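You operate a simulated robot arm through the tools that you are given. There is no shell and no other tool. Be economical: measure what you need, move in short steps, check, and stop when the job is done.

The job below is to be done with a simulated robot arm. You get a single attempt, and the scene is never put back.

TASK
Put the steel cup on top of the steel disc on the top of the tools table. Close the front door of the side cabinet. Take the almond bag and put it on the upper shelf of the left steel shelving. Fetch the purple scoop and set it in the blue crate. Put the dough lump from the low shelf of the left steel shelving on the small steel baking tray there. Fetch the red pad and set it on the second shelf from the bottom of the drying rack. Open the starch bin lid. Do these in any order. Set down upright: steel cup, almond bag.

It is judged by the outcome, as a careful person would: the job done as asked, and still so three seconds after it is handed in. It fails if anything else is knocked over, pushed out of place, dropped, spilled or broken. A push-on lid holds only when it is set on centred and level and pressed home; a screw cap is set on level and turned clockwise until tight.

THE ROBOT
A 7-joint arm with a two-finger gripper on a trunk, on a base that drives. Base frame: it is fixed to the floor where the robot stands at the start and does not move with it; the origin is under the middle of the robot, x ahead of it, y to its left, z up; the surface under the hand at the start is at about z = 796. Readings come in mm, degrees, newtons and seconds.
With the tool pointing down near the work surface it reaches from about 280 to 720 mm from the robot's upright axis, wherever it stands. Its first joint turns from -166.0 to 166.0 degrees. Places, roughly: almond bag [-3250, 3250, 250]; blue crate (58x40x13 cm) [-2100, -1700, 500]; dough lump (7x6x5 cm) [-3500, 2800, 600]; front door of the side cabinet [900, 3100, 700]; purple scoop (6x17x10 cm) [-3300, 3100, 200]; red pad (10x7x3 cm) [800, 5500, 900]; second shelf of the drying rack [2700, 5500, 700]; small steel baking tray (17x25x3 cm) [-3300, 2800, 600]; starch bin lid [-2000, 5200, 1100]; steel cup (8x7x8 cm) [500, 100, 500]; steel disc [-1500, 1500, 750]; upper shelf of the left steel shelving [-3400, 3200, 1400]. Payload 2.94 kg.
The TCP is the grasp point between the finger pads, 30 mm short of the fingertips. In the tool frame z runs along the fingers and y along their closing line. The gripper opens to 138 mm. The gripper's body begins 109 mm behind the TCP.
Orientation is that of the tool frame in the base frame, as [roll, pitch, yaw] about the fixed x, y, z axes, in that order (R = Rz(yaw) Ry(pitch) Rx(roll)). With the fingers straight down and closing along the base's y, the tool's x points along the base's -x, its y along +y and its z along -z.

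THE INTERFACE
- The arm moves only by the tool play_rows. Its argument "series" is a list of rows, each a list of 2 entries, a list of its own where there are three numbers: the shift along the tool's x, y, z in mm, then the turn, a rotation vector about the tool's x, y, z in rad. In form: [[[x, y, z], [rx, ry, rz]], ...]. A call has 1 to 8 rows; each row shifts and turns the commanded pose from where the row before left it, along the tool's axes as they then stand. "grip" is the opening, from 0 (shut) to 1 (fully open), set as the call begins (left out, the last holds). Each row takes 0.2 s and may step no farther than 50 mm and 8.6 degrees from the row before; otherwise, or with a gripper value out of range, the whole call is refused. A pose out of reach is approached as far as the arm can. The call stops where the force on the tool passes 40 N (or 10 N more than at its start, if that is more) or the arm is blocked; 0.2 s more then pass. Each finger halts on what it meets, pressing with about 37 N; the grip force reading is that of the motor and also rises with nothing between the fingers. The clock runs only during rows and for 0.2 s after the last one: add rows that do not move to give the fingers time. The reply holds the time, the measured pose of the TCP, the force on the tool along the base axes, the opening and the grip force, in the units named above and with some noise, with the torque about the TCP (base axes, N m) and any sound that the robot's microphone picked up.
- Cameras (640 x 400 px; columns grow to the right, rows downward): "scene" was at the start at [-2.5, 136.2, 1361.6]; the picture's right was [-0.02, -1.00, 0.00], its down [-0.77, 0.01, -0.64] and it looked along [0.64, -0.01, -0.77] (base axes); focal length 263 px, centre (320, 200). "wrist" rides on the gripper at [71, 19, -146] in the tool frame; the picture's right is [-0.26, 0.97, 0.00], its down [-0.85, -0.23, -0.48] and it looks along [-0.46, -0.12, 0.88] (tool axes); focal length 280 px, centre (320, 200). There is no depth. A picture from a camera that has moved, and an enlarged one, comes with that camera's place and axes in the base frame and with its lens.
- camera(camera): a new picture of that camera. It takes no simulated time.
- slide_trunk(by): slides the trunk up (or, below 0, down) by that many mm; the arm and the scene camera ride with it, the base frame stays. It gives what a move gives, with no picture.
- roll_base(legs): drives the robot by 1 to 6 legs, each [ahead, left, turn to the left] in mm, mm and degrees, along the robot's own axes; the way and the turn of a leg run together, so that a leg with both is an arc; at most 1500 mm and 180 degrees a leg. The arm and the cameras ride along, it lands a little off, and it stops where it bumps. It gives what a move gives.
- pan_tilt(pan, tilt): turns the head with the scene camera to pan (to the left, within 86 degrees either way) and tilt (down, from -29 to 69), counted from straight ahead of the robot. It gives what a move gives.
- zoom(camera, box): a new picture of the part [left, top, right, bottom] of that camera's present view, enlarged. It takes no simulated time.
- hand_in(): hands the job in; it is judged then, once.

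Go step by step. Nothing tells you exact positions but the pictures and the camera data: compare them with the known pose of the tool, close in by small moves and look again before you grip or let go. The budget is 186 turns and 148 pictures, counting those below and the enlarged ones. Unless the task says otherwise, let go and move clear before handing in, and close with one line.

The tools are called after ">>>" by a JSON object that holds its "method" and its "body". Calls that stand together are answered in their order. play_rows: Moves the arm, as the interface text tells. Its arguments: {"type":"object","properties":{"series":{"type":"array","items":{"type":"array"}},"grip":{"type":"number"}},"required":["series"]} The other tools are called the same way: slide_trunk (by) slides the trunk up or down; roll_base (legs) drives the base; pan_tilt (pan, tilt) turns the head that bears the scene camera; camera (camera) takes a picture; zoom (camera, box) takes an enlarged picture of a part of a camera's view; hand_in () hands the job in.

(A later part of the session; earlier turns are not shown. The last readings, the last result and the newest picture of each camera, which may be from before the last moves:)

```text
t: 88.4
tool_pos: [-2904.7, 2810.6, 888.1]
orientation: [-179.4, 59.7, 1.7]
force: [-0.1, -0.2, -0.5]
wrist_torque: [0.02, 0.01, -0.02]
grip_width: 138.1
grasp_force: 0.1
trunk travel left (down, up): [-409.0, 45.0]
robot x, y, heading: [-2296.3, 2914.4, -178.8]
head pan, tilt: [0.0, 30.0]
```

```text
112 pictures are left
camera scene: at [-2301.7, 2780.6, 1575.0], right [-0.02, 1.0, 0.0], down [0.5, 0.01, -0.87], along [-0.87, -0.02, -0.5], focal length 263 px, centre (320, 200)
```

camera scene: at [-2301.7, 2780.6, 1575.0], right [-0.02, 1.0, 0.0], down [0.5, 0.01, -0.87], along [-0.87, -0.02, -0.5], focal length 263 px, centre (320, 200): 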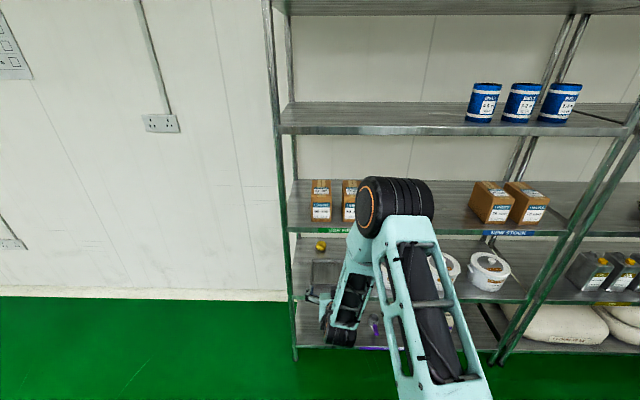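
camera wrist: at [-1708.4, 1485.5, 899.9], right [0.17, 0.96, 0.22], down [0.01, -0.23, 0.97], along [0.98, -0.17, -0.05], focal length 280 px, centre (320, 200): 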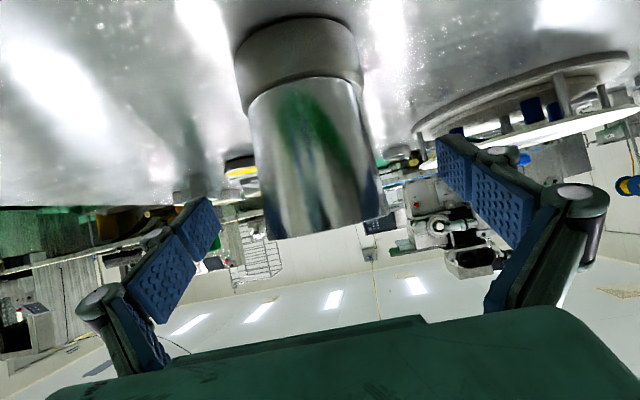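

Shelf heights: about 149, 533, 945, 1346; front posts at x≈-3155. The arm blocks the view of the lower shelves, so I'll shift sideways and tilt down for a better look.

>>> {"method": "roll_base", "body": {"legs": [[0, -420, 0]]}}

>>> {"method": "pan_tilt", "body": {"pan": 12, "tilt": 42}}

>>> {"method": "camera", "body": {"camera": "scene"}}

>>> {"method": "zoom", "body": {"camera": "scene", "box": [140, 120, 400, 300]}}

```text
t: 92.6
tool_pos: [-2913.3, 3235.5, 889.5]
orientation: [-179.3, 59.6, 1.7]
force: [0.4, -0.1, -0.3]
wrist_torque: [-0.02, 0.0, 0.0]
grip_width: 138.0
grasp_force: 0.0
trunk travel left (down, up): [-409.0, 45.0]
robot x, y, heading: [-2302.8, 3342.4, -178.5]
head pan, tilt: [0.0, 30.0]
```

```text
t: 93.4
tool_pos: [-2913.0, 3236.3, 889.1]
orientation: [-179.3, 59.6, 1.6]
force: [0.2, 0.6, 0.7]
wrist_torque: [-0.01, 0.02, -0.02]
grip_width: 138.2
grasp_force: 0.1
trunk travel left (down, up): [-409.0, 45.0]
robot x, y, heading: [-2302.6, 3338.7, -178.5]
head pan, tilt: [12.0, 42.0]
```

```text
111 pictures are left
camera scene: at [-2302.9, 3187.5, 1556.8], right [-0.23, 0.97, 0.0], down [0.65, 0.15, -0.74], along [-0.72, -0.17, -0.67], focal length 263 px, centre (320, 200)
```

scene: 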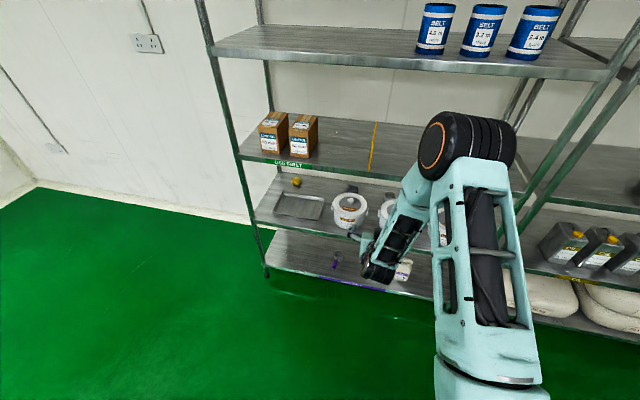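

```text
2.22 times, centred on (270, 210) of scene
camera zoom: at [-2302.9, 3187.5, 1556.8], right [-0.23, 0.97, 0.0], down [0.65, 0.15, -0.74], along [-0.72, -0.17, -0.67], focal length 584 px, centre (431, 178)
```

zoom: 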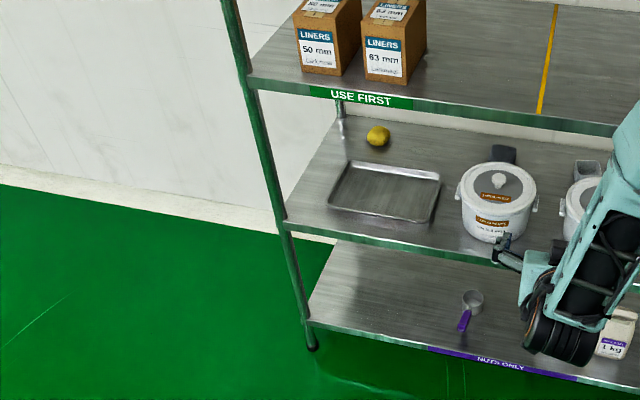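

Dough is at about (-3514, 2751) on the second shelf (z≈533), the tray at (-3327, 2831), the scoop at (-3300, 3066) and the almond bag near (-3230, 3300) on the bottom shelf. I'll start with the dough: line up and lower.

>>> {"method": "roll_base", "body": {"legs": [[0, 484, -1.3]]}}

>>> {"method": "slide_trunk", "body": {"by": -290}}

>>> {"method": "camera", "body": {"camera": "wrist"}}

>>> {"method": "camera", "body": {"camera": "scene"}}

```text
t: 98.1
tool_pos: [-2910.8, 2766.6, 888.5]
orientation: [-179.4, 59.6, 0.5]
force: [-0.6, -0.9, 0.3]
wrist_torque: [0.0, 0.03, -0.02]
grip_width: 138.2
grasp_force: 0.1
trunk travel left (down, up): [-409.0, 45.0]
robot x, y, heading: [-2297.1, 2857.6, -179.9]
head pan, tilt: [12.0, 42.0]
```

```text
t: 101.0
tool_pos: [-2910.4, 2767.3, 598.0]
orientation: [-179.4, 59.6, 0.5]
force: [0.7, 0.0, -0.4]
wrist_torque: [0.02, -0.03, -0.03]
grip_width: 138.0
grasp_force: 0.1
trunk travel left (down, up): [-119.0, 335.0]
robot x, y, heading: [-2298.3, 2859.8, -179.6]
head pan, tilt: [12.0, 42.0]
```

```text
109 pictures are left
camera wrist: at [-2748.4, 2747.3, 609.9], right [-0.13, -0.97, 0.22], down [-0.02, 0.23, 0.97], along [-0.99, 0.13, -0.05], focal length 280 px, centre (320, 200)
```

wrist: 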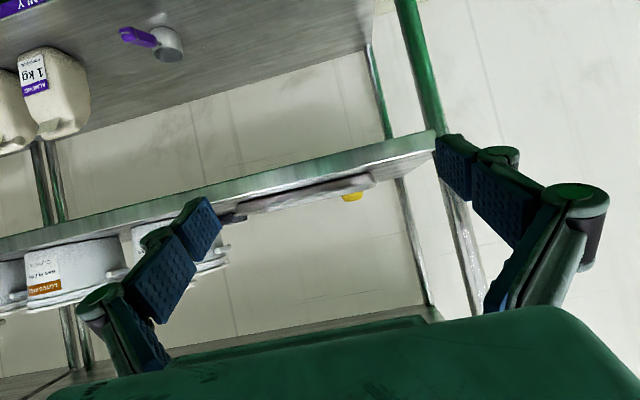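

```text
108 pictures are left
camera scene: at [-2299.4, 2708.3, 1266.8], right [-0.21, 0.98, 0.0], down [0.65, 0.14, -0.74], along [-0.73, -0.16, -0.67], focal length 263 px, centre (320, 200)
```

scene: 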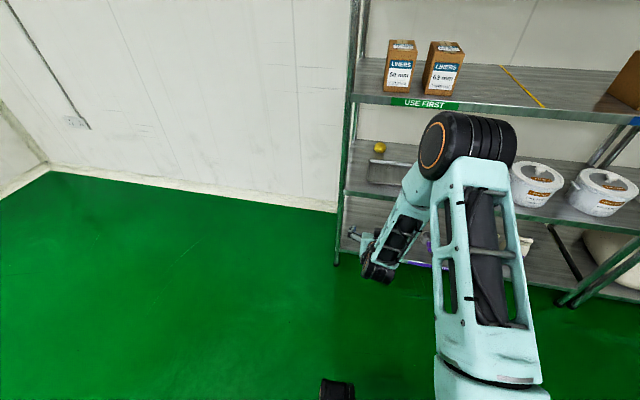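

The tray stands in front of the dough and the wrist camera hangs low, so I'll steepen the tool to 45°, narrow the fingers, lower the trunk and raise the hand so that the forearm stays flat.

>>> {"method": "play_rows", "body": {"series": [[[0, 0, 0], [0, 0.131, 0]], [[0, 0, 0], [0, 0.131, 0]], [[-35, 0, -35], [0, 0, 0]], [[-35, 0, -35], [0, 0, 0]]], "grip": 0.74}}

>>> {"method": "slide_trunk", "body": {"by": -112}}

>>> {"method": "play_rows", "body": {"series": [[[-35, 0, -35], [0, 0, 0]], [[-2, -5, -2], [0, 0, 0]]]}}

>>> {"method": "camera", "body": {"camera": "scene"}}

>>> {"method": "camera", "body": {"camera": "wrist"}}

```text
t: 102.0
tool_pos: [-2910.5, 2767.1, 696.5]
orientation: [-179.6, 44.6, 0.3]
force: [0.1, -0.6, -0.5]
wrist_torque: [0.05, 0.02, 0.01]
grip_width: 102.3
grasp_force: 0.0
trunk travel left (down, up): [-119.0, 335.0]
robot x, y, heading: [-2298.9, 2858.4, -179.7]
head pan, tilt: [12.0, 42.0]
```

```text
t: 103.4
tool_pos: [-2910.0, 2766.4, 584.5]
orientation: [-179.5, 44.6, 0.3]
force: [0.7, -0.2, 0.1]
wrist_torque: [-0.03, 0.01, -0.01]
grip_width: 102.1
grasp_force: 0.1
trunk travel left (down, up): [-7.0, 447.0]
robot x, y, heading: [-2299.5, 2859.9, -180.0]
head pan, tilt: [12.0, 42.0]
```

```text
t: 104.0
tool_pos: [-2909.7, 2773.3, 636.6]
orientation: [-179.7, 44.6, 0.2]
force: [0.2, 0.7, 0.0]
wrist_torque: [0.03, -0.01, 0.01]
grip_width: 102.1
grasp_force: 0.1
trunk travel left (down, up): [-7.0, 447.0]
robot x, y, heading: [-2297.0, 2860.6, -179.6]
head pan, tilt: [12.0, 42.0]
```

```text
107 pictures are left
camera scene: at [-2299.5, 2708.3, 1154.7], right [-0.21, 0.98, 0.0], down [0.65, 0.14, -0.74], along [-0.73, -0.16, -0.67], focal length 263 px, centre (320, 200)
```

scene: 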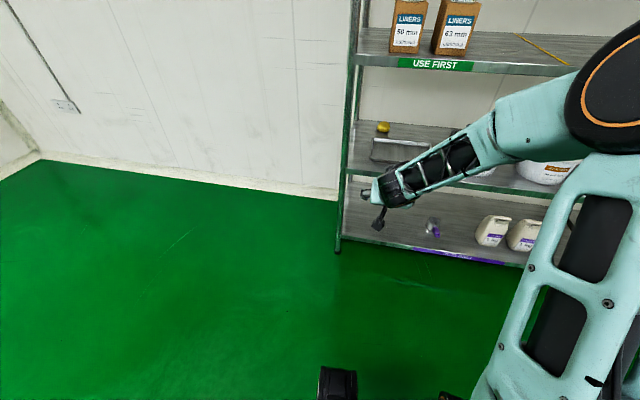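

```text
106 pictures are left
camera wrist: at [-2757.7, 2751.7, 690.1], right [-0.19, -0.97, 0.18], down [-0.27, 0.23, 0.94], along [-0.94, 0.13, -0.3], focal length 280 px, centre (320, 200)
```

wrist: 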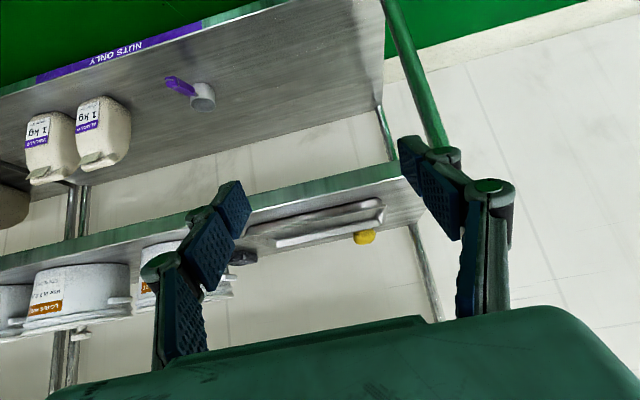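

Forearm is now low and flat. Dough at y≈2757, top ≈ 590. I'll shift y and drive in over the tray in stages.

>>> {"method": "play_rows", "body": {"series": [[[0, 14, 0], [0, 0, 0]]]}}

>>> {"method": "roll_base", "body": {"legs": [[300, 0, 0]]}}

>>> {"method": "camera", "body": {"camera": "scene"}}

>>> {"method": "camera", "body": {"camera": "wrist"}}

```text
t: 104.4
tool_pos: [-2910.0, 2758.2, 636.9]
orientation: [-179.7, 44.6, 0.2]
force: [-0.3, 0.2, 0.2]
wrist_torque: [0.02, -0.02, 0.03]
grip_width: 102.0
grasp_force: 0.0
trunk travel left (down, up): [-7.0, 447.0]
robot x, y, heading: [-2298.1, 2860.4, -180.1]
head pan, tilt: [12.0, 42.0]
```

```text
t: 106.5
tool_pos: [-3208.7, 2752.6, 637.1]
orientation: [-179.5, 44.5, 0.6]
force: [-0.2, 0.9, -0.5]
wrist_torque: [0.02, -0.02, -0.02]
grip_width: 101.9
grasp_force: 0.1
trunk travel left (down, up): [-7.0, 447.0]
robot x, y, heading: [-2594.6, 2856.1, -179.2]
head pan, tilt: [12.0, 42.0]
```

```text
105 pictures are left
camera scene: at [-2598.7, 2706.3, 1154.7], right [-0.22, 0.98, 0.0], down [0.65, 0.15, -0.74], along [-0.73, -0.16, -0.67], focal length 263 px, centre (320, 200)
```

scene: 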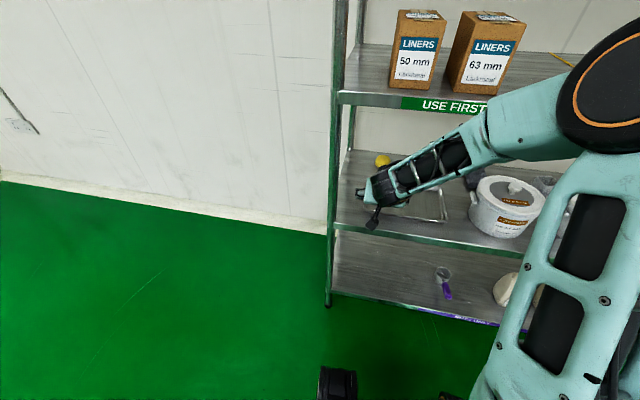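

```text
104 pictures are left
camera wrist: at [-3056.6, 2732.6, 689.7], right [-0.18, -0.97, 0.18], down [-0.27, 0.22, 0.94], along [-0.95, 0.12, -0.3], focal length 280 px, centre (320, 200)
```

wrist: 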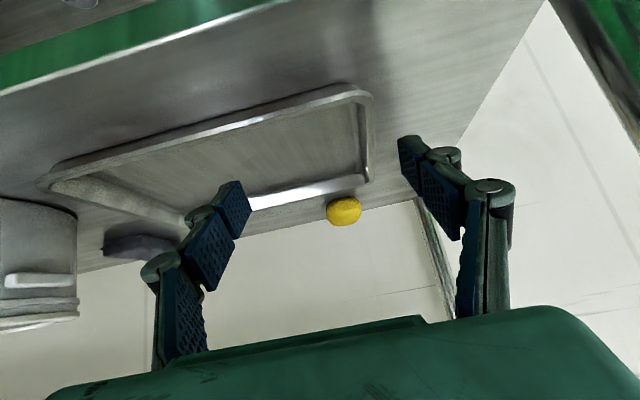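

Dough confirmed at about (-3515, 2755). Driving in a bit further, then extending the arm behind the tray.

>>> {"method": "roll_base", "body": {"legs": [[140, 0, 0]]}}

>>> {"method": "play_rows", "body": {"series": [[[-25, -2, 25], [0, 0, 0]], [[-25, -2, 25], [0, 0, 0]], [[-25, 0, 25], [0, 0, 0]]]}}

>>> {"method": "camera", "body": {"camera": "wrist"}}

>>> {"method": "camera", "body": {"camera": "scene"}}

```text
t: 107.8
tool_pos: [-3349.5, 2751.5, 636.6]
orientation: [-179.5, 44.6, 0.5]
force: [-1.2, -0.7, -0.3]
wrist_torque: [-0.02, 0.02, 0.01]
grip_width: 102.3
grasp_force: 0.2
trunk travel left (down, up): [-7.0, 447.0]
robot x, y, heading: [-2737.9, 2853.4, -179.5]
head pan, tilt: [12.0, 42.0]
```

```text
t: 108.7
tool_pos: [-3361.8, 2740.4, 594.5]
orientation: [-177.4, 38.2, 6.1]
force: [4.5, 2.3, 11.3]
wrist_torque: [0.69, 0.08, -0.31]
grip_width: 109.1
grasp_force: 4.6
trunk travel left (down, up): [-7.0, 447.0]
robot x, y, heading: [-2719.8, 2855.8, -179.3]
head pan, tilt: [12.0, 42.0]
stopped in row 3: the arm was blocked; the commanded pose is now the measured one
```

```text
103 pictures are left
camera wrist: at [-3215.0, 2729.1, 663.6], right [-0.13, -0.98, 0.13], down [-0.39, 0.17, 0.91], along [-0.91, 0.07, -0.4], focal length 280 px, centre (320, 200)
```

wrist: 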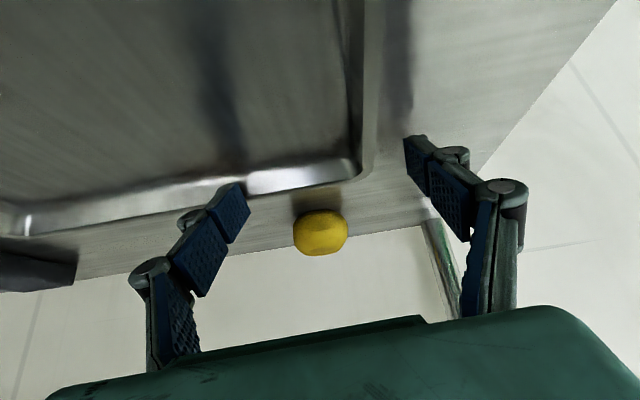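

```text
102 pictures are left
camera scene: at [-2706.2, 2706.1, 1155.3], right [-0.22, 0.98, 0.0], down [0.64, 0.15, -0.75], along [-0.74, -0.16, -0.66], focal length 263 px, centre (320, 200)
```

scene: 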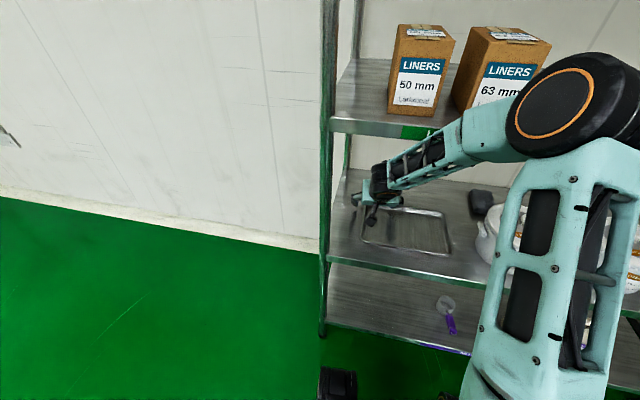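

The forearm met the edge of the shelf above and nudged the base back. I'll withdraw up along the tool axis, then back out and use a flatter, more stretched-out pose.

>>> {"method": "play_rows", "body": {"series": [[[0, 0, -12], [0, 0, 0]], [[0, 0, -15], [0, 0, 0]], [[0, 0, -15], [0, 0, 0]]]}}

>>> {"method": "camera", "body": {"camera": "wrist"}}

```text
t: 109.5
tool_pos: [-3341.6, 2745.8, 601.7]
orientation: [-177.8, 35.7, 5.5]
force: [0.9, -0.4, 0.4]
wrist_torque: [-0.01, -0.02, 0.01]
grip_width: 102.2
grasp_force: 0.0
trunk travel left (down, up): [-7.0, 447.0]
robot x, y, heading: [-2726.6, 2851.4, -179.1]
head pan, tilt: [12.0, 42.0]
```

```text
101 pictures are left
camera wrist: at [-3198.4, 2733.0, 676.1], right [-0.14, -0.98, 0.12], down [-0.43, 0.17, 0.89], along [-0.89, 0.08, -0.44], focal length 280 px, centre (320, 200)
```

wrist: 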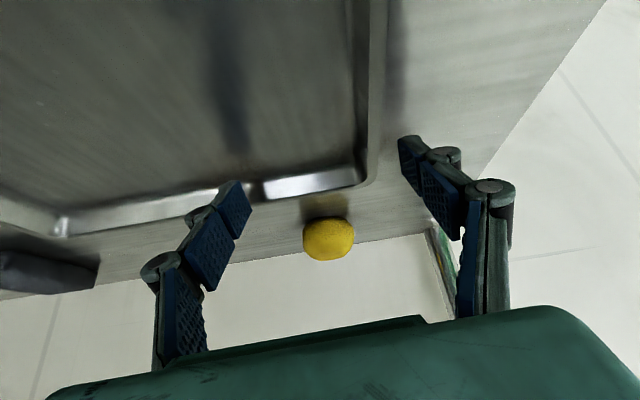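

Free of contact now. A bit more up and back, then reverse the base out.

>>> {"method": "play_rows", "body": {"series": [[[4.4, 0, -28], [0, 0, 0]], [[0, 0, 0], [0, 0, 0]]]}}

>>> {"method": "roll_base", "body": {"legs": [[-250, 0, 0]]}}

>>> {"method": "play_rows", "body": {"series": [[[0, 0, 0], [0, -0.1, 0]], [[0, 0, 0], [0, -0.1, 0]], [[0, 0, 0], [0, -0.1, 0]], [[0, 0, 0], [-0.03, 0, -0.08]], [[0, 0, 0], [0, 0, 0]]]}}

>>> {"method": "camera", "body": {"camera": "scene"}}

```text
t: 110.1
tool_pos: [-3331.8, 2743.3, 638.2]
orientation: [-177.8, 37.7, 5.5]
force: [0.1, 0.6, 0.3]
wrist_torque: [-0.02, -0.06, 0.02]
grip_width: 102.3
grasp_force: 0.0
trunk travel left (down, up): [-7.0, 447.0]
robot x, y, heading: [-2727.2, 2851.4, -179.2]
head pan, tilt: [12.0, 42.0]
```

```text
t: 111.9
tool_pos: [-3080.4, 2745.7, 635.2]
orientation: [-177.7, 37.2, 5.7]
force: [0.2, -0.7, 1.8]
wrist_torque: [0.0, -0.02, -0.02]
grip_width: 102.2
grasp_force: 0.1
trunk travel left (down, up): [-7.0, 447.0]
robot x, y, heading: [-2479.2, 2855.0, -179.3]
head pan, tilt: [12.0, 42.0]
```

```text
t: 113.1
tool_pos: [-3081.3, 2745.8, 635.4]
orientation: [-172.3, 54.0, 14.6]
force: [1.1, 0.8, 0.3]
wrist_torque: [0.01, 0.01, -0.02]
grip_width: 102.4
grasp_force: 0.1
trunk travel left (down, up): [-7.0, 447.0]
robot x, y, heading: [-2478.8, 2860.5, -179.4]
head pan, tilt: [12.0, 42.0]
```

```text
100 pictures are left
camera scene: at [-2475.6, 2707.9, 1154.7], right [-0.22, 0.98, 0.0], down [0.65, 0.15, -0.74], along [-0.72, -0.16, -0.67], focal length 263 px, centre (320, 200)
```

scene: 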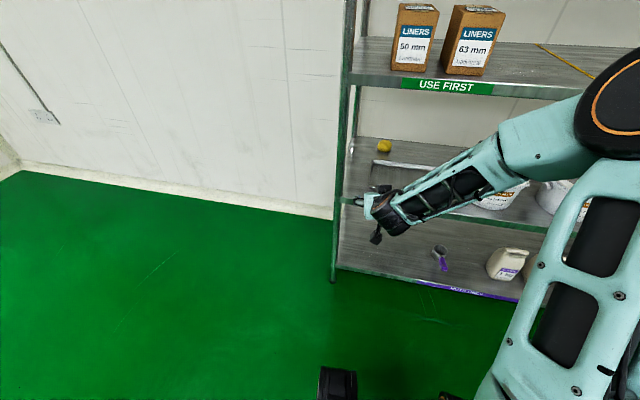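

All undisturbed. I'll correct the tool's small yaw error, back off, and stretch the arm to ~850 mm reach to see how the forearm then lies.

>>> {"method": "roll_base", "body": {"legs": [[-250, 0, 0]]}}

>>> {"method": "play_rows", "body": {"series": [[[0, 0, 0], [0.035, 0.012, 0.075]], [[0, 0, 0], [0.035, 0.012, 0.075]], [[-30, 0, 40], [0, 0, 0]], [[-30, 0, 40], [0, 0, 0]], [[-30, 0, 40], [0, 0, 0]], [[-30, 0, 40], [0, 0, 0]], [[-30, 0, 40], [0, 0, 0]]]}}

>>> {"method": "camera", "body": {"camera": "scene"}}

```text
t: 114.9
tool_pos: [-2835.5, 2746.6, 634.7]
orientation: [-172.2, 54.0, 14.6]
force: [-0.1, -0.1, 0.1]
wrist_torque: [0.01, -0.01, 0.02]
grip_width: 102.1
grasp_force: 0.0
trunk travel left (down, up): [-7.0, 447.0]
robot x, y, heading: [-2231.9, 2863.3, -179.0]
head pan, tilt: [12.0, 42.0]
```

```text
t: 116.5
tool_pos: [-3085.0, 2745.7, 634.7]
orientation: [-180.0, 53.3, 0.1]
force: [0.3, -0.3, 0.4]
wrist_torque: [-0.02, -0.04, 0.01]
grip_width: 102.1
grasp_force: 0.1
trunk travel left (down, up): [-7.0, 447.0]
robot x, y, heading: [-2230.0, 2859.4, -179.2]
head pan, tilt: [12.0, 42.0]
```

```text
99 pictures are left
camera scene: at [-2229.9, 2711.4, 1154.8], right [-0.22, 0.97, 0.0], down [0.65, 0.15, -0.74], along [-0.72, -0.17, -0.67], focal length 263 px, centre (320, 200)
```

scene: 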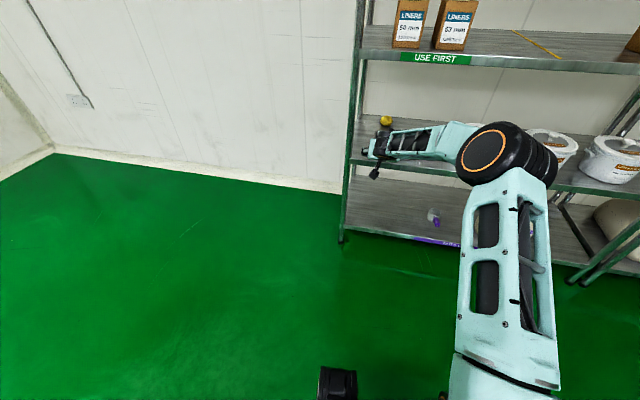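

The far reach works, but a better way in is the shelving's open left end: the dough lies only ~110 mm inside it. I'll retract, drive round to the end and approach along +y.

>>> {"method": "play_rows", "body": {"series": [[[30, 0, -40], [0, 0, 0]], [[30, 0, -40], [0, 0, 0]], [[30, 0, -40], [0, 0, 0]], [[30, 0, -40], [0, 0, 0]], [[30, 0, -40], [0, 0, 0]]]}}

>>> {"method": "roll_base", "body": {"legs": [[0, 830, 0], [0, 0, -78], [0, 1000, 0]]}}

>>> {"method": "pan_tilt", "body": {"pan": 5, "tilt": 38}}

>>> {"method": "camera", "body": {"camera": "scene"}}

```text
t: 117.7
tool_pos: [-2835.9, 2749.7, 635.8]
orientation: [179.8, 53.1, -0.1]
force: [0.2, 0.3, 0.0]
wrist_torque: [-0.02, 0.01, -0.01]
grip_width: 102.0
grasp_force: 0.1
trunk travel left (down, up): [-7.0, 447.0]
robot x, y, heading: [-2229.0, 2858.5, -178.9]
head pan, tilt: [12.0, 42.0]
```

```text
t: 137.4
tool_pos: [-3427.0, 2390.6, 633.6]
orientation: [180.0, 53.2, -78.5]
force: [0.0, 0.0, 0.4]
wrist_torque: [0.04, -0.01, 0.03]
grip_width: 102.2
grasp_force: 0.0
trunk travel left (down, up): [-7.0, 447.0]
robot x, y, heading: [-3196.3, 1815.1, 102.3]
head pan, tilt: [12.0, 42.0]
```

```text
t: 138.1
tool_pos: [-3425.8, 2390.8, 634.0]
orientation: [179.9, 53.3, -78.5]
force: [0.5, 1.2, 0.8]
wrist_torque: [-0.04, -0.04, -0.01]
grip_width: 102.0
grasp_force: 0.1
trunk travel left (down, up): [-7.0, 447.0]
robot x, y, heading: [-3196.2, 1818.8, 102.2]
head pan, tilt: [5.0, 38.0]
```

```text
98 pictures are left
camera scene: at [-3335.8, 1797.1, 1160.6], right [0.95, 0.3, 0.0], down [0.18, -0.59, -0.79], along [-0.24, 0.75, -0.62], focal length 263 px, centre (320, 200)
```

scene: 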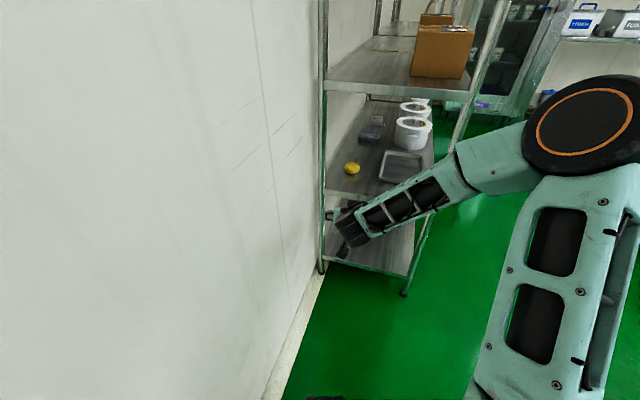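

From this end the dough is at about (-3502, 2762), and the tray centre about (-3302, 2842). I'll turn slightly and close in, then check with the wrist camera.

>>> {"method": "roll_base", "body": {"legs": [[0, 0, 9], [180, -151, 0]]}}

>>> {"method": "camera", "body": {"camera": "wrist"}}

>>> {"method": "camera", "body": {"camera": "scene"}}

```text
t: 140.8
tool_pos: [-3438.5, 2566.6, 632.8]
orientation: [179.9, 53.2, -69.2]
force: [0.0, 0.2, 0.1]
wrist_torque: [0.01, -0.02, -0.02]
grip_width: 102.1
grasp_force: 0.0
trunk travel left (down, up): [-7.0, 447.0]
robot x, y, heading: [-3118.7, 2040.9, 111.3]
head pan, tilt: [5.0, 38.0]
```

```text
97 pictures are left
camera wrist: at [-3400.9, 2410.4, 663.4], right [-0.96, -0.2, 0.21], down [0.17, 0.2, 0.96], along [-0.23, 0.96, -0.16], focal length 280 px, centre (320, 200)
```

wrist: 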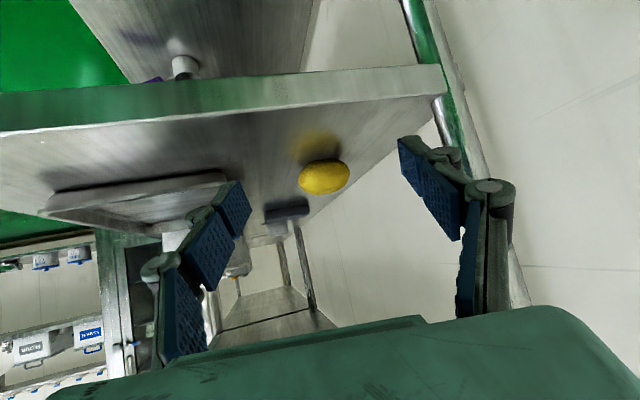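

```text
96 pictures are left
camera scene: at [-3254.2, 1995.9, 1160.7], right [0.89, 0.45, 0.0], down [0.28, -0.55, -0.79], along [-0.35, 0.7, -0.62], focal length 263 px, centre (320, 200)
```

scene: 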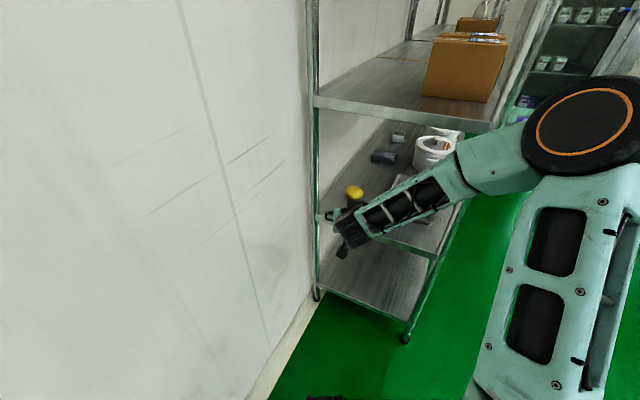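

Dough centre ≈ (-3496, 2762, 573), shelf ≈ 548. Closing in: base 120 mm, then arm.

>>> {"method": "roll_base", "body": {"legs": [[120, -15, 0]]}}

>>> {"method": "play_rows", "body": {"series": [[[-12, 0, 16], [0, 0, 0]], [[4, 0, 37], [0, 0, 0]]]}}

>>> {"method": "camera", "body": {"camera": "wrist"}}

```text
t: 142.0
tool_pos: [-3470.4, 2685.7, 634.2]
orientation: [180.0, 53.2, -69.0]
force: [-0.4, 0.2, 0.2]
wrist_torque: [0.0, -0.03, 0.01]
grip_width: 102.1
grasp_force: 0.0
trunk travel left (down, up): [-7.0, 447.0]
robot x, y, heading: [-3151.5, 2155.7, 111.4]
head pan, tilt: [5.0, 38.0]
```

```text
t: 142.6
tool_pos: [-3487.2, 2730.0, 608.6]
orientation: [-179.9, 53.2, -69.1]
force: [0.0, 0.2, 0.0]
wrist_torque: [-0.02, -0.01, -0.01]
grip_width: 101.9
grasp_force: 0.1
trunk travel left (down, up): [-7.0, 447.0]
robot x, y, heading: [-3151.8, 2159.0, 111.6]
head pan, tilt: [5.0, 38.0]
```

```text
95 pictures are left
camera wrist: at [-3449.1, 2572.6, 637.5], right [-0.96, -0.2, 0.21], down [0.17, 0.2, 0.96], along [-0.23, 0.96, -0.16], focal length 280 px, centre (320, 200)
```

wrist: 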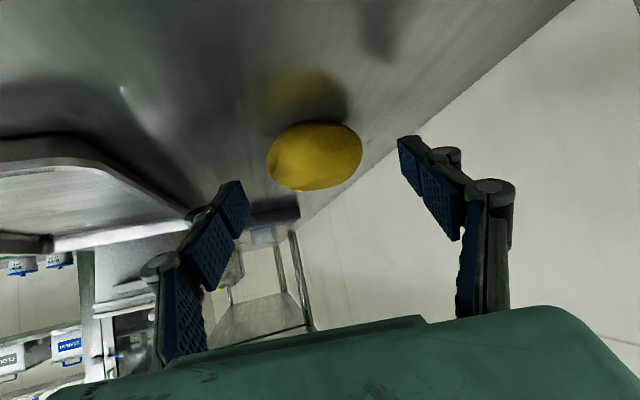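

Well aligned. Moving the last ~40 mm in with a slightly narrower opening and closing on the dough.

>>> {"method": "play_rows", "body": {"series": [[[3.5, -0.5, 20], [0, 0, 0]], [[3.5, -0.5, 21], [0, 0, 0]], [[0, 0, 0], [0, 0, 0]]], "grip": 0.68}}

>>> {"method": "camera", "body": {"camera": "wrist"}}

```text
t: 143.4
tool_pos: [-3498.0, 2757.2, 584.3]
orientation: [180.0, 53.6, -69.0]
force: [-0.1, -3.8, 22.5]
wrist_torque: [0.06, 0.26, 0.26]
grip_width: 96.1
grasp_force: 6.1
trunk travel left (down, up): [-7.0, 447.0]
robot x, y, heading: [-3149.6, 2158.6, 111.4]
head pan, tilt: [5.0, 38.0]
```

```text
94 pictures are left
camera wrist: at [-3458.5, 2600.5, 611.3], right [-0.96, -0.2, 0.21], down [0.17, 0.19, 0.97], along [-0.23, 0.96, -0.15], focal length 280 px, centre (320, 200)
```

wrist: 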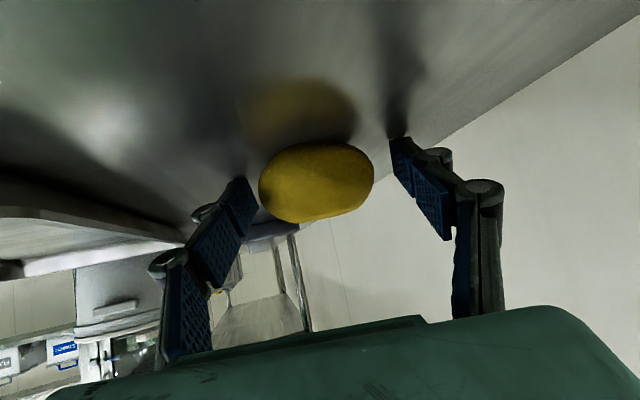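

Fingertips touch the shelf; lifting 6 mm and closing.

>>> {"method": "play_rows", "body": {"series": [[[-5, 0, -3.6], [0, 0, 0]], [[0, 0, 0], [0, 0, 0]]]}}

>>> {"method": "play_rows", "body": {"series": [[[0, 0, 0], [0, 0, 0]], [[0, 0, 0], [0, 0, 0]], [[0, 0, 0], [0, 0, 0]], [[0, 0, 0], [0, 0, 0]]], "grip": 0.2}}

>>> {"method": "play_rows", "body": {"series": [[[-32, 0, -24], [0, 0, 0]], [[-12, 0, -9], [0, 0, 0]]]}}

>>> {"method": "camera", "body": {"camera": "wrist"}}

```text
t: 144.0
tool_pos: [-3495.8, 2755.8, 583.1]
orientation: [179.9, 53.1, -69.2]
force: [-2.7, 3.2, 5.8]
wrist_torque: [0.13, 0.2, -0.16]
grip_width: 93.7
grasp_force: 0.2
trunk travel left (down, up): [-7.0, 447.0]
robot x, y, heading: [-3152.3, 2158.1, 111.6]
head pan, tilt: [5.0, 38.0]
```

```text
t: 145.0
tool_pos: [-3496.6, 2755.5, 586.4]
orientation: [179.9, 53.5, -69.2]
force: [6.3, -8.8, 18.2]
wrist_torque: [0.04, -0.2, -0.08]
grip_width: 64.9
grasp_force: 36.9
trunk travel left (down, up): [-7.0, 447.0]
robot x, y, heading: [-3147.8, 2158.3, 111.8]
head pan, tilt: [5.0, 38.0]
```

```text
t: 145.6
tool_pos: [-3495.6, 2756.0, 638.2]
orientation: [179.8, 53.1, -69.1]
force: [-1.6, 0.2, -0.4]
wrist_torque: [0.02, -0.02, 0.01]
grip_width: 64.8
grasp_force: 37.1
trunk travel left (down, up): [-7.0, 447.0]
robot x, y, heading: [-3149.6, 2161.0, 111.7]
head pan, tilt: [5.0, 38.0]
```

```text
93 pictures are left
camera wrist: at [-3457.5, 2599.9, 668.2], right [-0.96, -0.2, 0.21], down [0.17, 0.2, 0.96], along [-0.23, 0.96, -0.16], focal length 280 px, centre (320, 200)
```

wrist: 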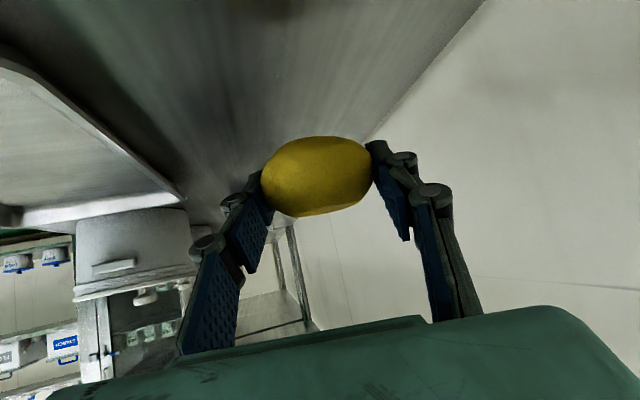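

The dough is held. Now I'll back out, straighten to heading ≈92° so as to pass between the posts, and come in over the tray.

>>> {"method": "roll_base", "body": {"legs": [[-400, 0, 0], [0, 0, -20], [0, 178, 0]]}}

>>> {"method": "camera", "body": {"camera": "wrist"}}

>>> {"method": "camera", "body": {"camera": "scene"}}

```text
t: 151.0
tool_pos: [-3300.5, 2460.1, 639.2]
orientation: [179.9, 53.2, -89.2]
force: [0.8, 0.4, -0.6]
wrist_torque: [0.01, -0.03, 0.01]
grip_width: 64.5
grasp_force: 36.8
trunk travel left (down, up): [-7.0, 447.0]
robot x, y, heading: [-3181.6, 1778.9, 91.7]
head pan, tilt: [5.0, 38.0]
```

```text
92 pictures are left
camera wrist: at [-3316.9, 2299.7, 668.5], right [-0.97, 0.14, 0.21], down [0.23, 0.13, 0.96], along [0.11, 0.98, -0.16], focal length 280 px, centre (320, 200)
```

wrist: 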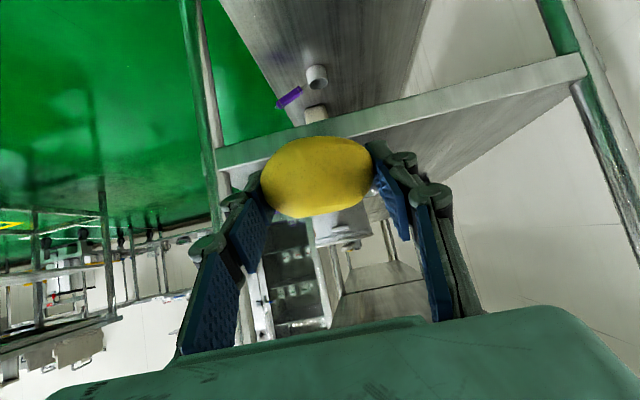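

```text
91 pictures are left
camera scene: at [-3322.3, 1785.1, 1160.7], right [0.99, 0.12, 0.0], down [0.07, -0.61, -0.79], along [-0.09, 0.78, -0.62], focal length 263 px, centre (320, 200)
```

scene: 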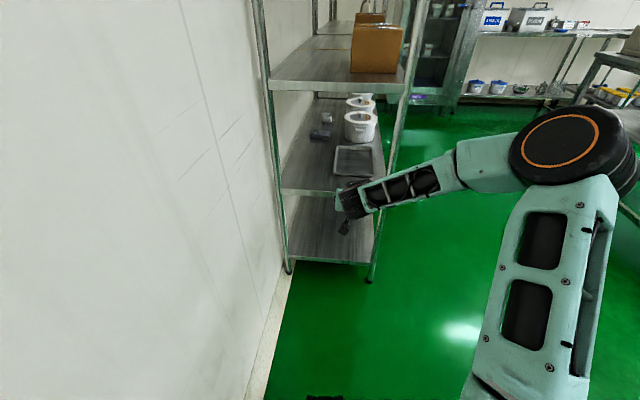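

The forearm lies sideways here and would foul the front post, so I'll place from the front instead, where the tray is shallow. Driving round to the front with the dough.

>>> {"method": "roll_base", "body": {"legs": [[0, -900, 0], [0, 0, 88.3], [0, -1120, 0]]}}

>>> {"method": "camera", "body": {"camera": "wrist"}}

>>> {"method": "camera", "body": {"camera": "scene"}}

```text
t: 172.8
tool_pos: [-2960.9, 2835.4, 638.8]
orientation: [180.0, 53.2, -0.4]
force: [0.7, 0.3, -1.0]
wrist_torque: [-0.01, 0.03, 0.02]
grip_width: 64.6
grasp_force: 37.2
trunk travel left (down, up): [-7.0, 447.0]
robot x, y, heading: [-2278.1, 2941.2, -179.7]
head pan, tilt: [5.0, 38.0]
```

```text
90 pictures are left
camera wrist: at [-2802.2, 2815.4, 668.5], right [-0.16, -0.96, 0.21], down [-0.13, 0.23, 0.96], along [-0.98, 0.13, -0.16], focal length 280 px, centre (320, 200)
```

wrist: 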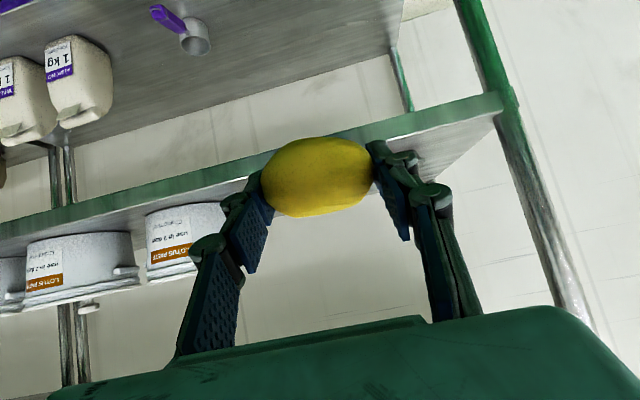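

```text
89 pictures are left
camera scene: at [-2283.6, 2802.8, 1160.7], right [-0.1, 1.0, 0.0], down [0.61, 0.06, -0.79], along [-0.78, -0.08, -0.62], focal length 263 px, centre (320, 200)
```

scene: 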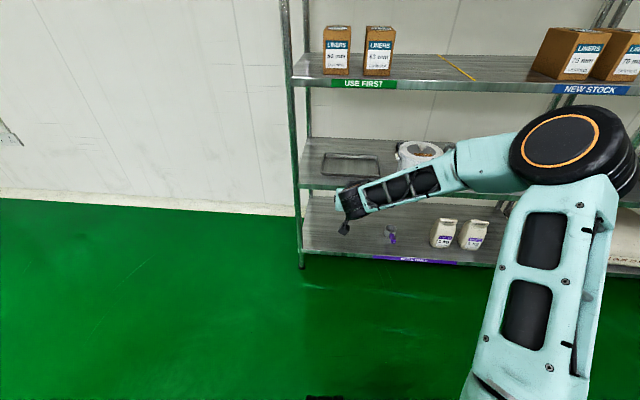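

Tray centre is about (-3285, 2830). I'll stretch the arm to ~850 mm so the elbow stays outside, then drive in.

>>> {"method": "play_rows", "body": {"series": [[[-27, 0, 36], [0, 0, 0]], [[-27, 0, 36], [0, 0, 0]], [[-27, 0, 36], [0, 0, 0]], [[-24, 0, 32], [0, 0, 0]]]}}

>>> {"method": "roll_base", "body": {"legs": [[140, 0, 0]]}}

>>> {"method": "camera", "body": {"camera": "wrist"}}

>>> {"method": "camera", "body": {"camera": "scene"}}

```text
t: 173.8
tool_pos: [-3136.8, 2837.1, 640.1]
orientation: [179.9, 53.2, -0.2]
force: [-0.7, 0.4, -0.2]
wrist_torque: [-0.05, -0.02, 0.08]
grip_width: 65.1
grasp_force: 36.4
trunk travel left (down, up): [-7.0, 447.0]
robot x, y, heading: [-2278.4, 2940.0, -179.3]
head pan, tilt: [5.0, 38.0]
```

```text
t: 175.1
tool_pos: [-3274.4, 2838.9, 639.1]
orientation: [179.9, 53.2, -0.3]
force: [0.3, 0.1, -2.2]
wrist_torque: [0.03, -0.01, 0.02]
grip_width: 64.7
grasp_force: 36.5
trunk travel left (down, up): [-7.0, 447.0]
robot x, y, heading: [-2416.6, 2940.6, -179.6]
head pan, tilt: [5.0, 38.0]
```

```text
88 pictures are left
camera wrist: at [-3115.4, 2817.3, 669.7], right [-0.16, -0.96, 0.21], down [-0.13, 0.23, 0.96], along [-0.98, 0.13, -0.16], focal length 280 px, centre (320, 200)
```

wrist: 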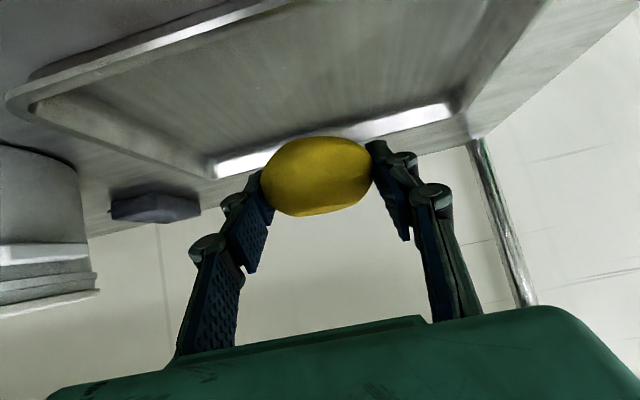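

```text
87 pictures are left
camera scene: at [-2422.3, 2801.5, 1160.7], right [-0.09, 1.0, 0.0], down [0.61, 0.06, -0.79], along [-0.78, -0.07, -0.62], focal length 263 px, centre (320, 200)
```

scene: 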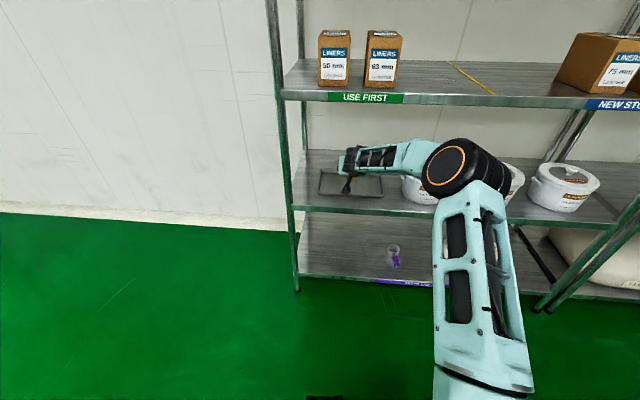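

The hand is right over the tray centre. Lowering the dough.

>>> {"method": "play_rows", "body": {"series": [[[16, 0, 12], [0, 0, 0]], [[14, 0, 10.5], [0, 0, 0]], [[3.2, 0, 2.4], [0, 0, 0]], [[0, 0, 0], [0, 0, 0]]]}}

>>> {"method": "camera", "body": {"camera": "wrist"}}

```text
t: 176.1
tool_pos: [-3275.0, 2838.0, 598.3]
orientation: [179.9, 53.2, -0.4]
force: [-0.9, 0.8, -1.4]
wrist_torque: [-0.01, -0.03, 0.0]
grip_width: 64.5
grasp_force: 36.9
trunk travel left (down, up): [-7.0, 447.0]
robot x, y, heading: [-2416.8, 2940.4, -179.6]
head pan, tilt: [5.0, 38.0]
```

```text
86 pictures are left
camera wrist: at [-3115.8, 2816.9, 627.5], right [-0.16, -0.96, 0.21], down [-0.13, 0.23, 0.96], along [-0.98, 0.13, -0.16], focal length 280 px, centre (320, 200)
```

wrist: 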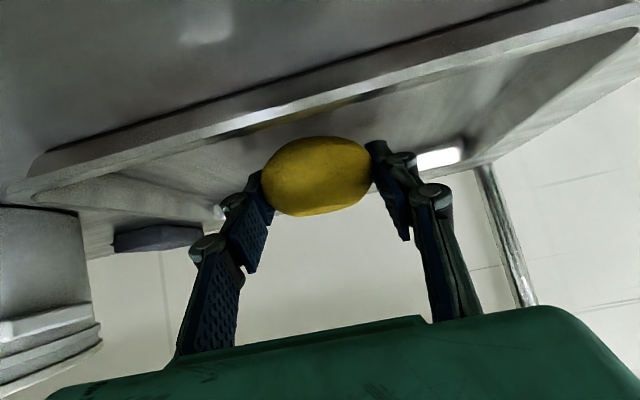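

>>> {"method": "play_rows", "body": {"series": [[[2.4, 0, 1.8], [0, 0, 0]], [[2.4, 0, 1.8], [0, 0, 0]], [[0, 0, 0], [0, 0, 0]]]}}

```text
t: 176.9
tool_pos: [-3275.5, 2838.0, 592.0]
orientation: [-180.0, 53.2, -0.3]
force: [-0.7, -0.2, -1.0]
wrist_torque: [0.0, -0.01, -0.01]
grip_width: 64.4
grasp_force: 36.9
trunk travel left (down, up): [-7.0, 447.0]
robot x, y, heading: [-2416.5, 2936.6, -179.6]
head pan, tilt: [5.0, 38.0]
```

The dough is just above the tray with no contact yet; continuing down in small steps.

>>> {"method": "play_rows", "body": {"series": [[[2, 0, 1.5], [0, 0, 0]], [[2, 0, 1.5], [0, 0, 0]], [[0, 0, 0], [0, 0, 0]]]}}

>>> {"method": "camera", "body": {"camera": "wrist"}}

```text
t: 177.7
tool_pos: [-3274.4, 2838.4, 590.8]
orientation: [179.9, 53.5, -0.5]
force: [0.9, -0.8, 10.7]
wrist_torque: [0.22, -0.03, -0.04]
grip_width: 64.8
grasp_force: 37.0
trunk travel left (down, up): [-7.0, 447.0]
robot x, y, heading: [-2416.9, 2942.8, -179.6]
head pan, tilt: [5.0, 38.0]
```

```text
85 pictures are left
camera wrist: at [-3115.9, 2816.7, 619.7], right [-0.16, -0.96, 0.21], down [-0.12, 0.23, 0.97], along [-0.98, 0.13, -0.15], focal length 280 px, centre (320, 200)
```

wrist: 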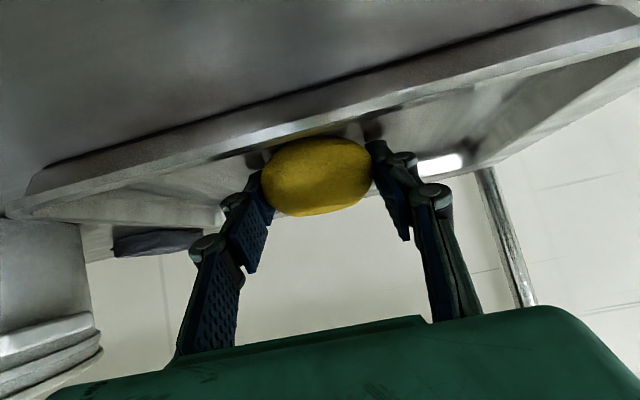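

Contact at ~11 N: dough rests on the tray. Releasing, lifting clear and backing out.

>>> {"method": "play_rows", "body": {"series": [[[0, 0, 0], [0, 0, 0]], [[0, 0, 0], [0, 0, 0]], [[0, 0, 0], [0, 0, 0]], [[-20, 0, -15], [0, 0, 0]], [[-24, 0, -18], [0, 0, 0]]], "grip": 0.72}}

>>> {"method": "roll_base", "body": {"legs": [[-300, 0, 0]]}}

>>> {"method": "zoom", "body": {"camera": "scene", "box": [280, 120, 480, 260]}}

>>> {"method": "camera", "body": {"camera": "wrist"}}

```text
t: 178.9
tool_pos: [-3274.6, 2838.2, 641.9]
orientation: [180.0, 53.1, -0.5]
force: [0.1, 0.1, -0.5]
wrist_torque: [0.02, 0.05, 0.0]
grip_width: 99.4
grasp_force: 0.0
trunk travel left (down, up): [-7.0, 447.0]
robot x, y, heading: [-2418.2, 2939.6, -180.0]
head pan, tilt: [5.0, 38.0]
```

```text
t: 181.0
tool_pos: [-2964.5, 2837.4, 641.7]
orientation: [179.8, 53.2, -0.3]
force: [-0.3, 0.4, -1.1]
wrist_torque: [-0.02, 0.01, 0.02]
grip_width: 99.4
grasp_force: 0.1
trunk travel left (down, up): [-7.0, 447.0]
robot x, y, heading: [-2107.7, 2944.0, -179.2]
head pan, tilt: [5.0, 38.0]
```

```text
2.86 times, centred on (380, 190) of scene
camera zoom: at [-2111.6, 2804.5, 1160.7], right [-0.1, 1.0, 0.0], down [0.61, 0.06, -0.79], along [-0.78, -0.08, -0.62], focal length 750 px, centre (149, 229)
```

zoom: 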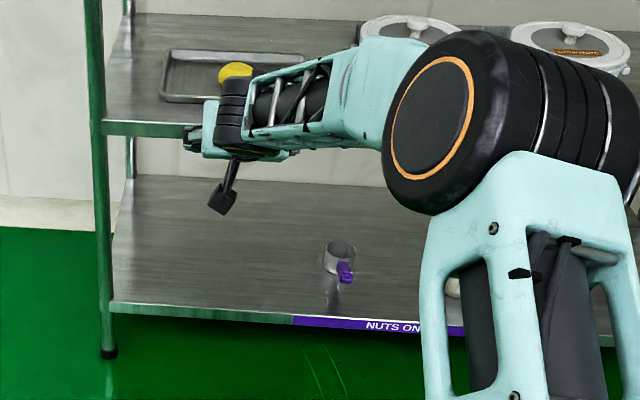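

```text
83 pictures are left
camera wrist: at [-2805.6, 2817.4, 671.3], right [-0.16, -0.96, 0.21], down [-0.13, 0.23, 0.96], along [-0.98, 0.13, -0.16], focal length 280 px, centre (320, 200)
```

wrist: 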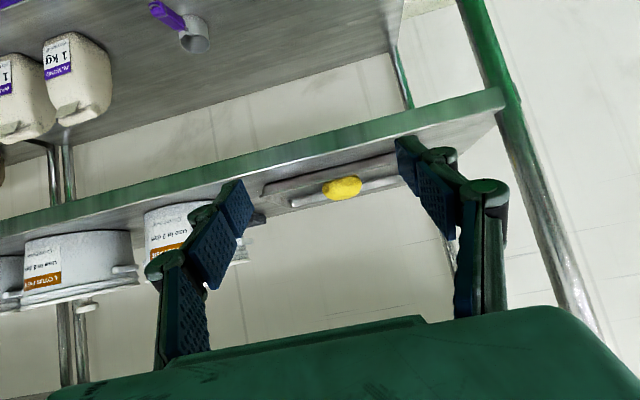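

Dough is on the tray. Next the almond bag: reading the labels of the two bags.

>>> {"method": "zoom", "body": {"camera": "wrist", "box": [0, 0, 220, 150]}}

```text
2.67 times, centred on (110, 75) of wrist
camera zoom: at [-2805.6, 2817.4, 671.3], right [-0.16, -0.96, 0.21], down [-0.13, 0.23, 0.96], along [-0.98, 0.13, -0.16], focal length 748 px, centre (880, 533)
```

zoom: 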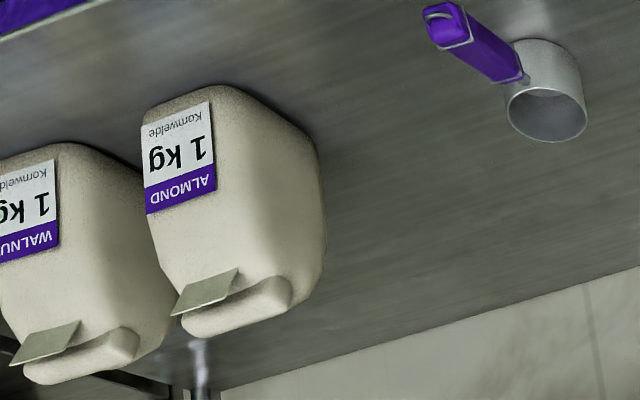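

The almond bag is the one nearer the tray side, with the walnut bag right beside it. I'll look at the gap between them from straight in front.

>>> {"method": "roll_base", "body": {"legs": [[0, -440, 0]]}}

>>> {"method": "camera", "body": {"camera": "wrist"}}

>>> {"method": "camera", "body": {"camera": "scene"}}

```text
t: 185.4
tool_pos: [-2969.3, 3281.7, 641.2]
orientation: [179.9, 53.2, -0.5]
force: [0.6, 0.9, -0.6]
wrist_torque: [0.01, -0.01, 0.03]
grip_width: 99.3
grasp_force: 0.0
trunk travel left (down, up): [-7.0, 447.0]
robot x, y, heading: [-2108.6, 3387.0, -179.6]
head pan, tilt: [5.0, 38.0]
```

```text
81 pictures are left
camera wrist: at [-2810.1, 3259.9, 671.3], right [-0.16, -0.96, 0.21], down [-0.13, 0.23, 0.96], along [-0.98, 0.13, -0.16], focal length 280 px, centre (320, 200)
```

wrist: 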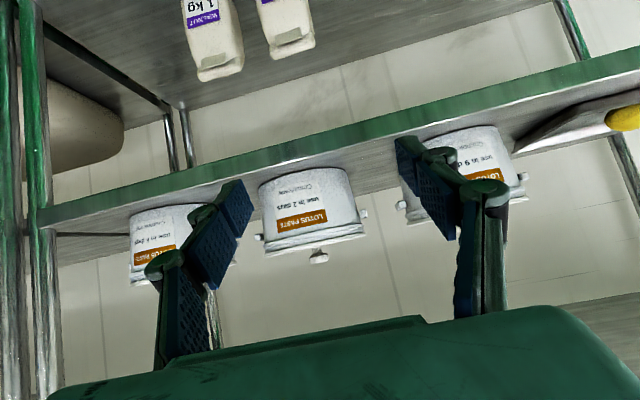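

```text
80 pictures are left
camera scene: at [-2116.3, 3243.6, 1160.7], right [-0.09, 1.0, 0.0], down [0.61, 0.06, -0.79], along [-0.78, -0.07, -0.62], focal length 263 px, centre (320, 200)
```

scene: 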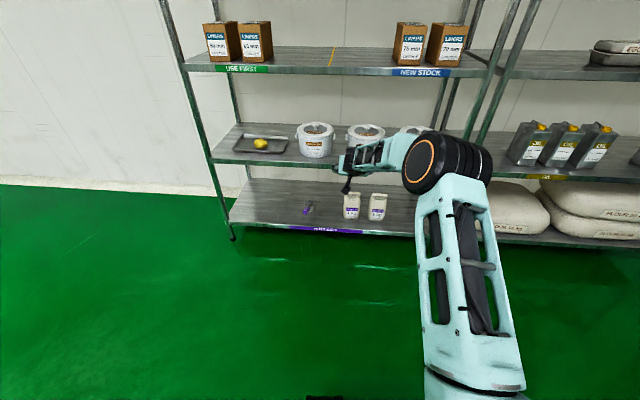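

>>> {"method": "zoom", "body": {"camera": "scene", "box": [280, 170, 440, 270]}}

>>> {"method": "zoom", "body": {"camera": "wrist", "box": [140, 0, 360, 130]}}

```text
4.00 times, centred on (360, 220) of scene
camera zoom: at [-2116.3, 3243.6, 1160.7], right [-0.09, 1.0, 0.0], down [0.61, 0.06, -0.79], along [-0.78, -0.07, -0.62], focal length 1050 px, centre (160, 120)
```

zoom: 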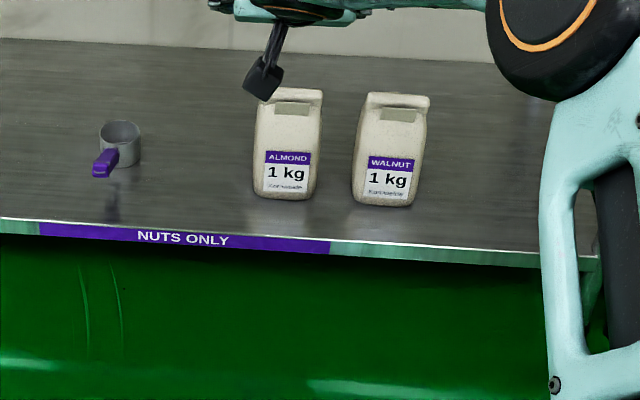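

```text
2.91 times, centred on (250, 65) of wrist
camera zoom: at [-2810.1, 3259.9, 671.3], right [-0.16, -0.96, 0.21], down [-0.13, 0.23, 0.96], along [-0.98, 0.13, -0.16], focal length 816 px, centre (524, 593)
```

zoom: 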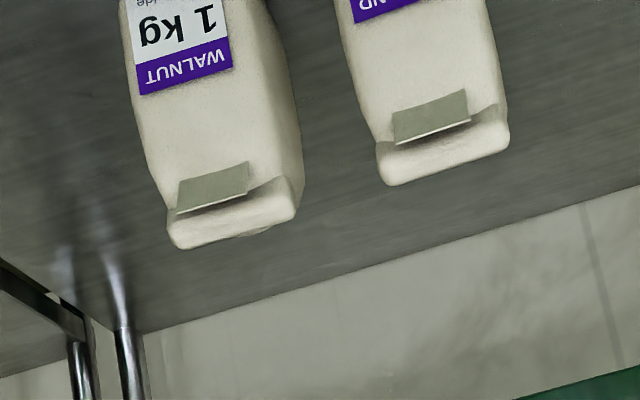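

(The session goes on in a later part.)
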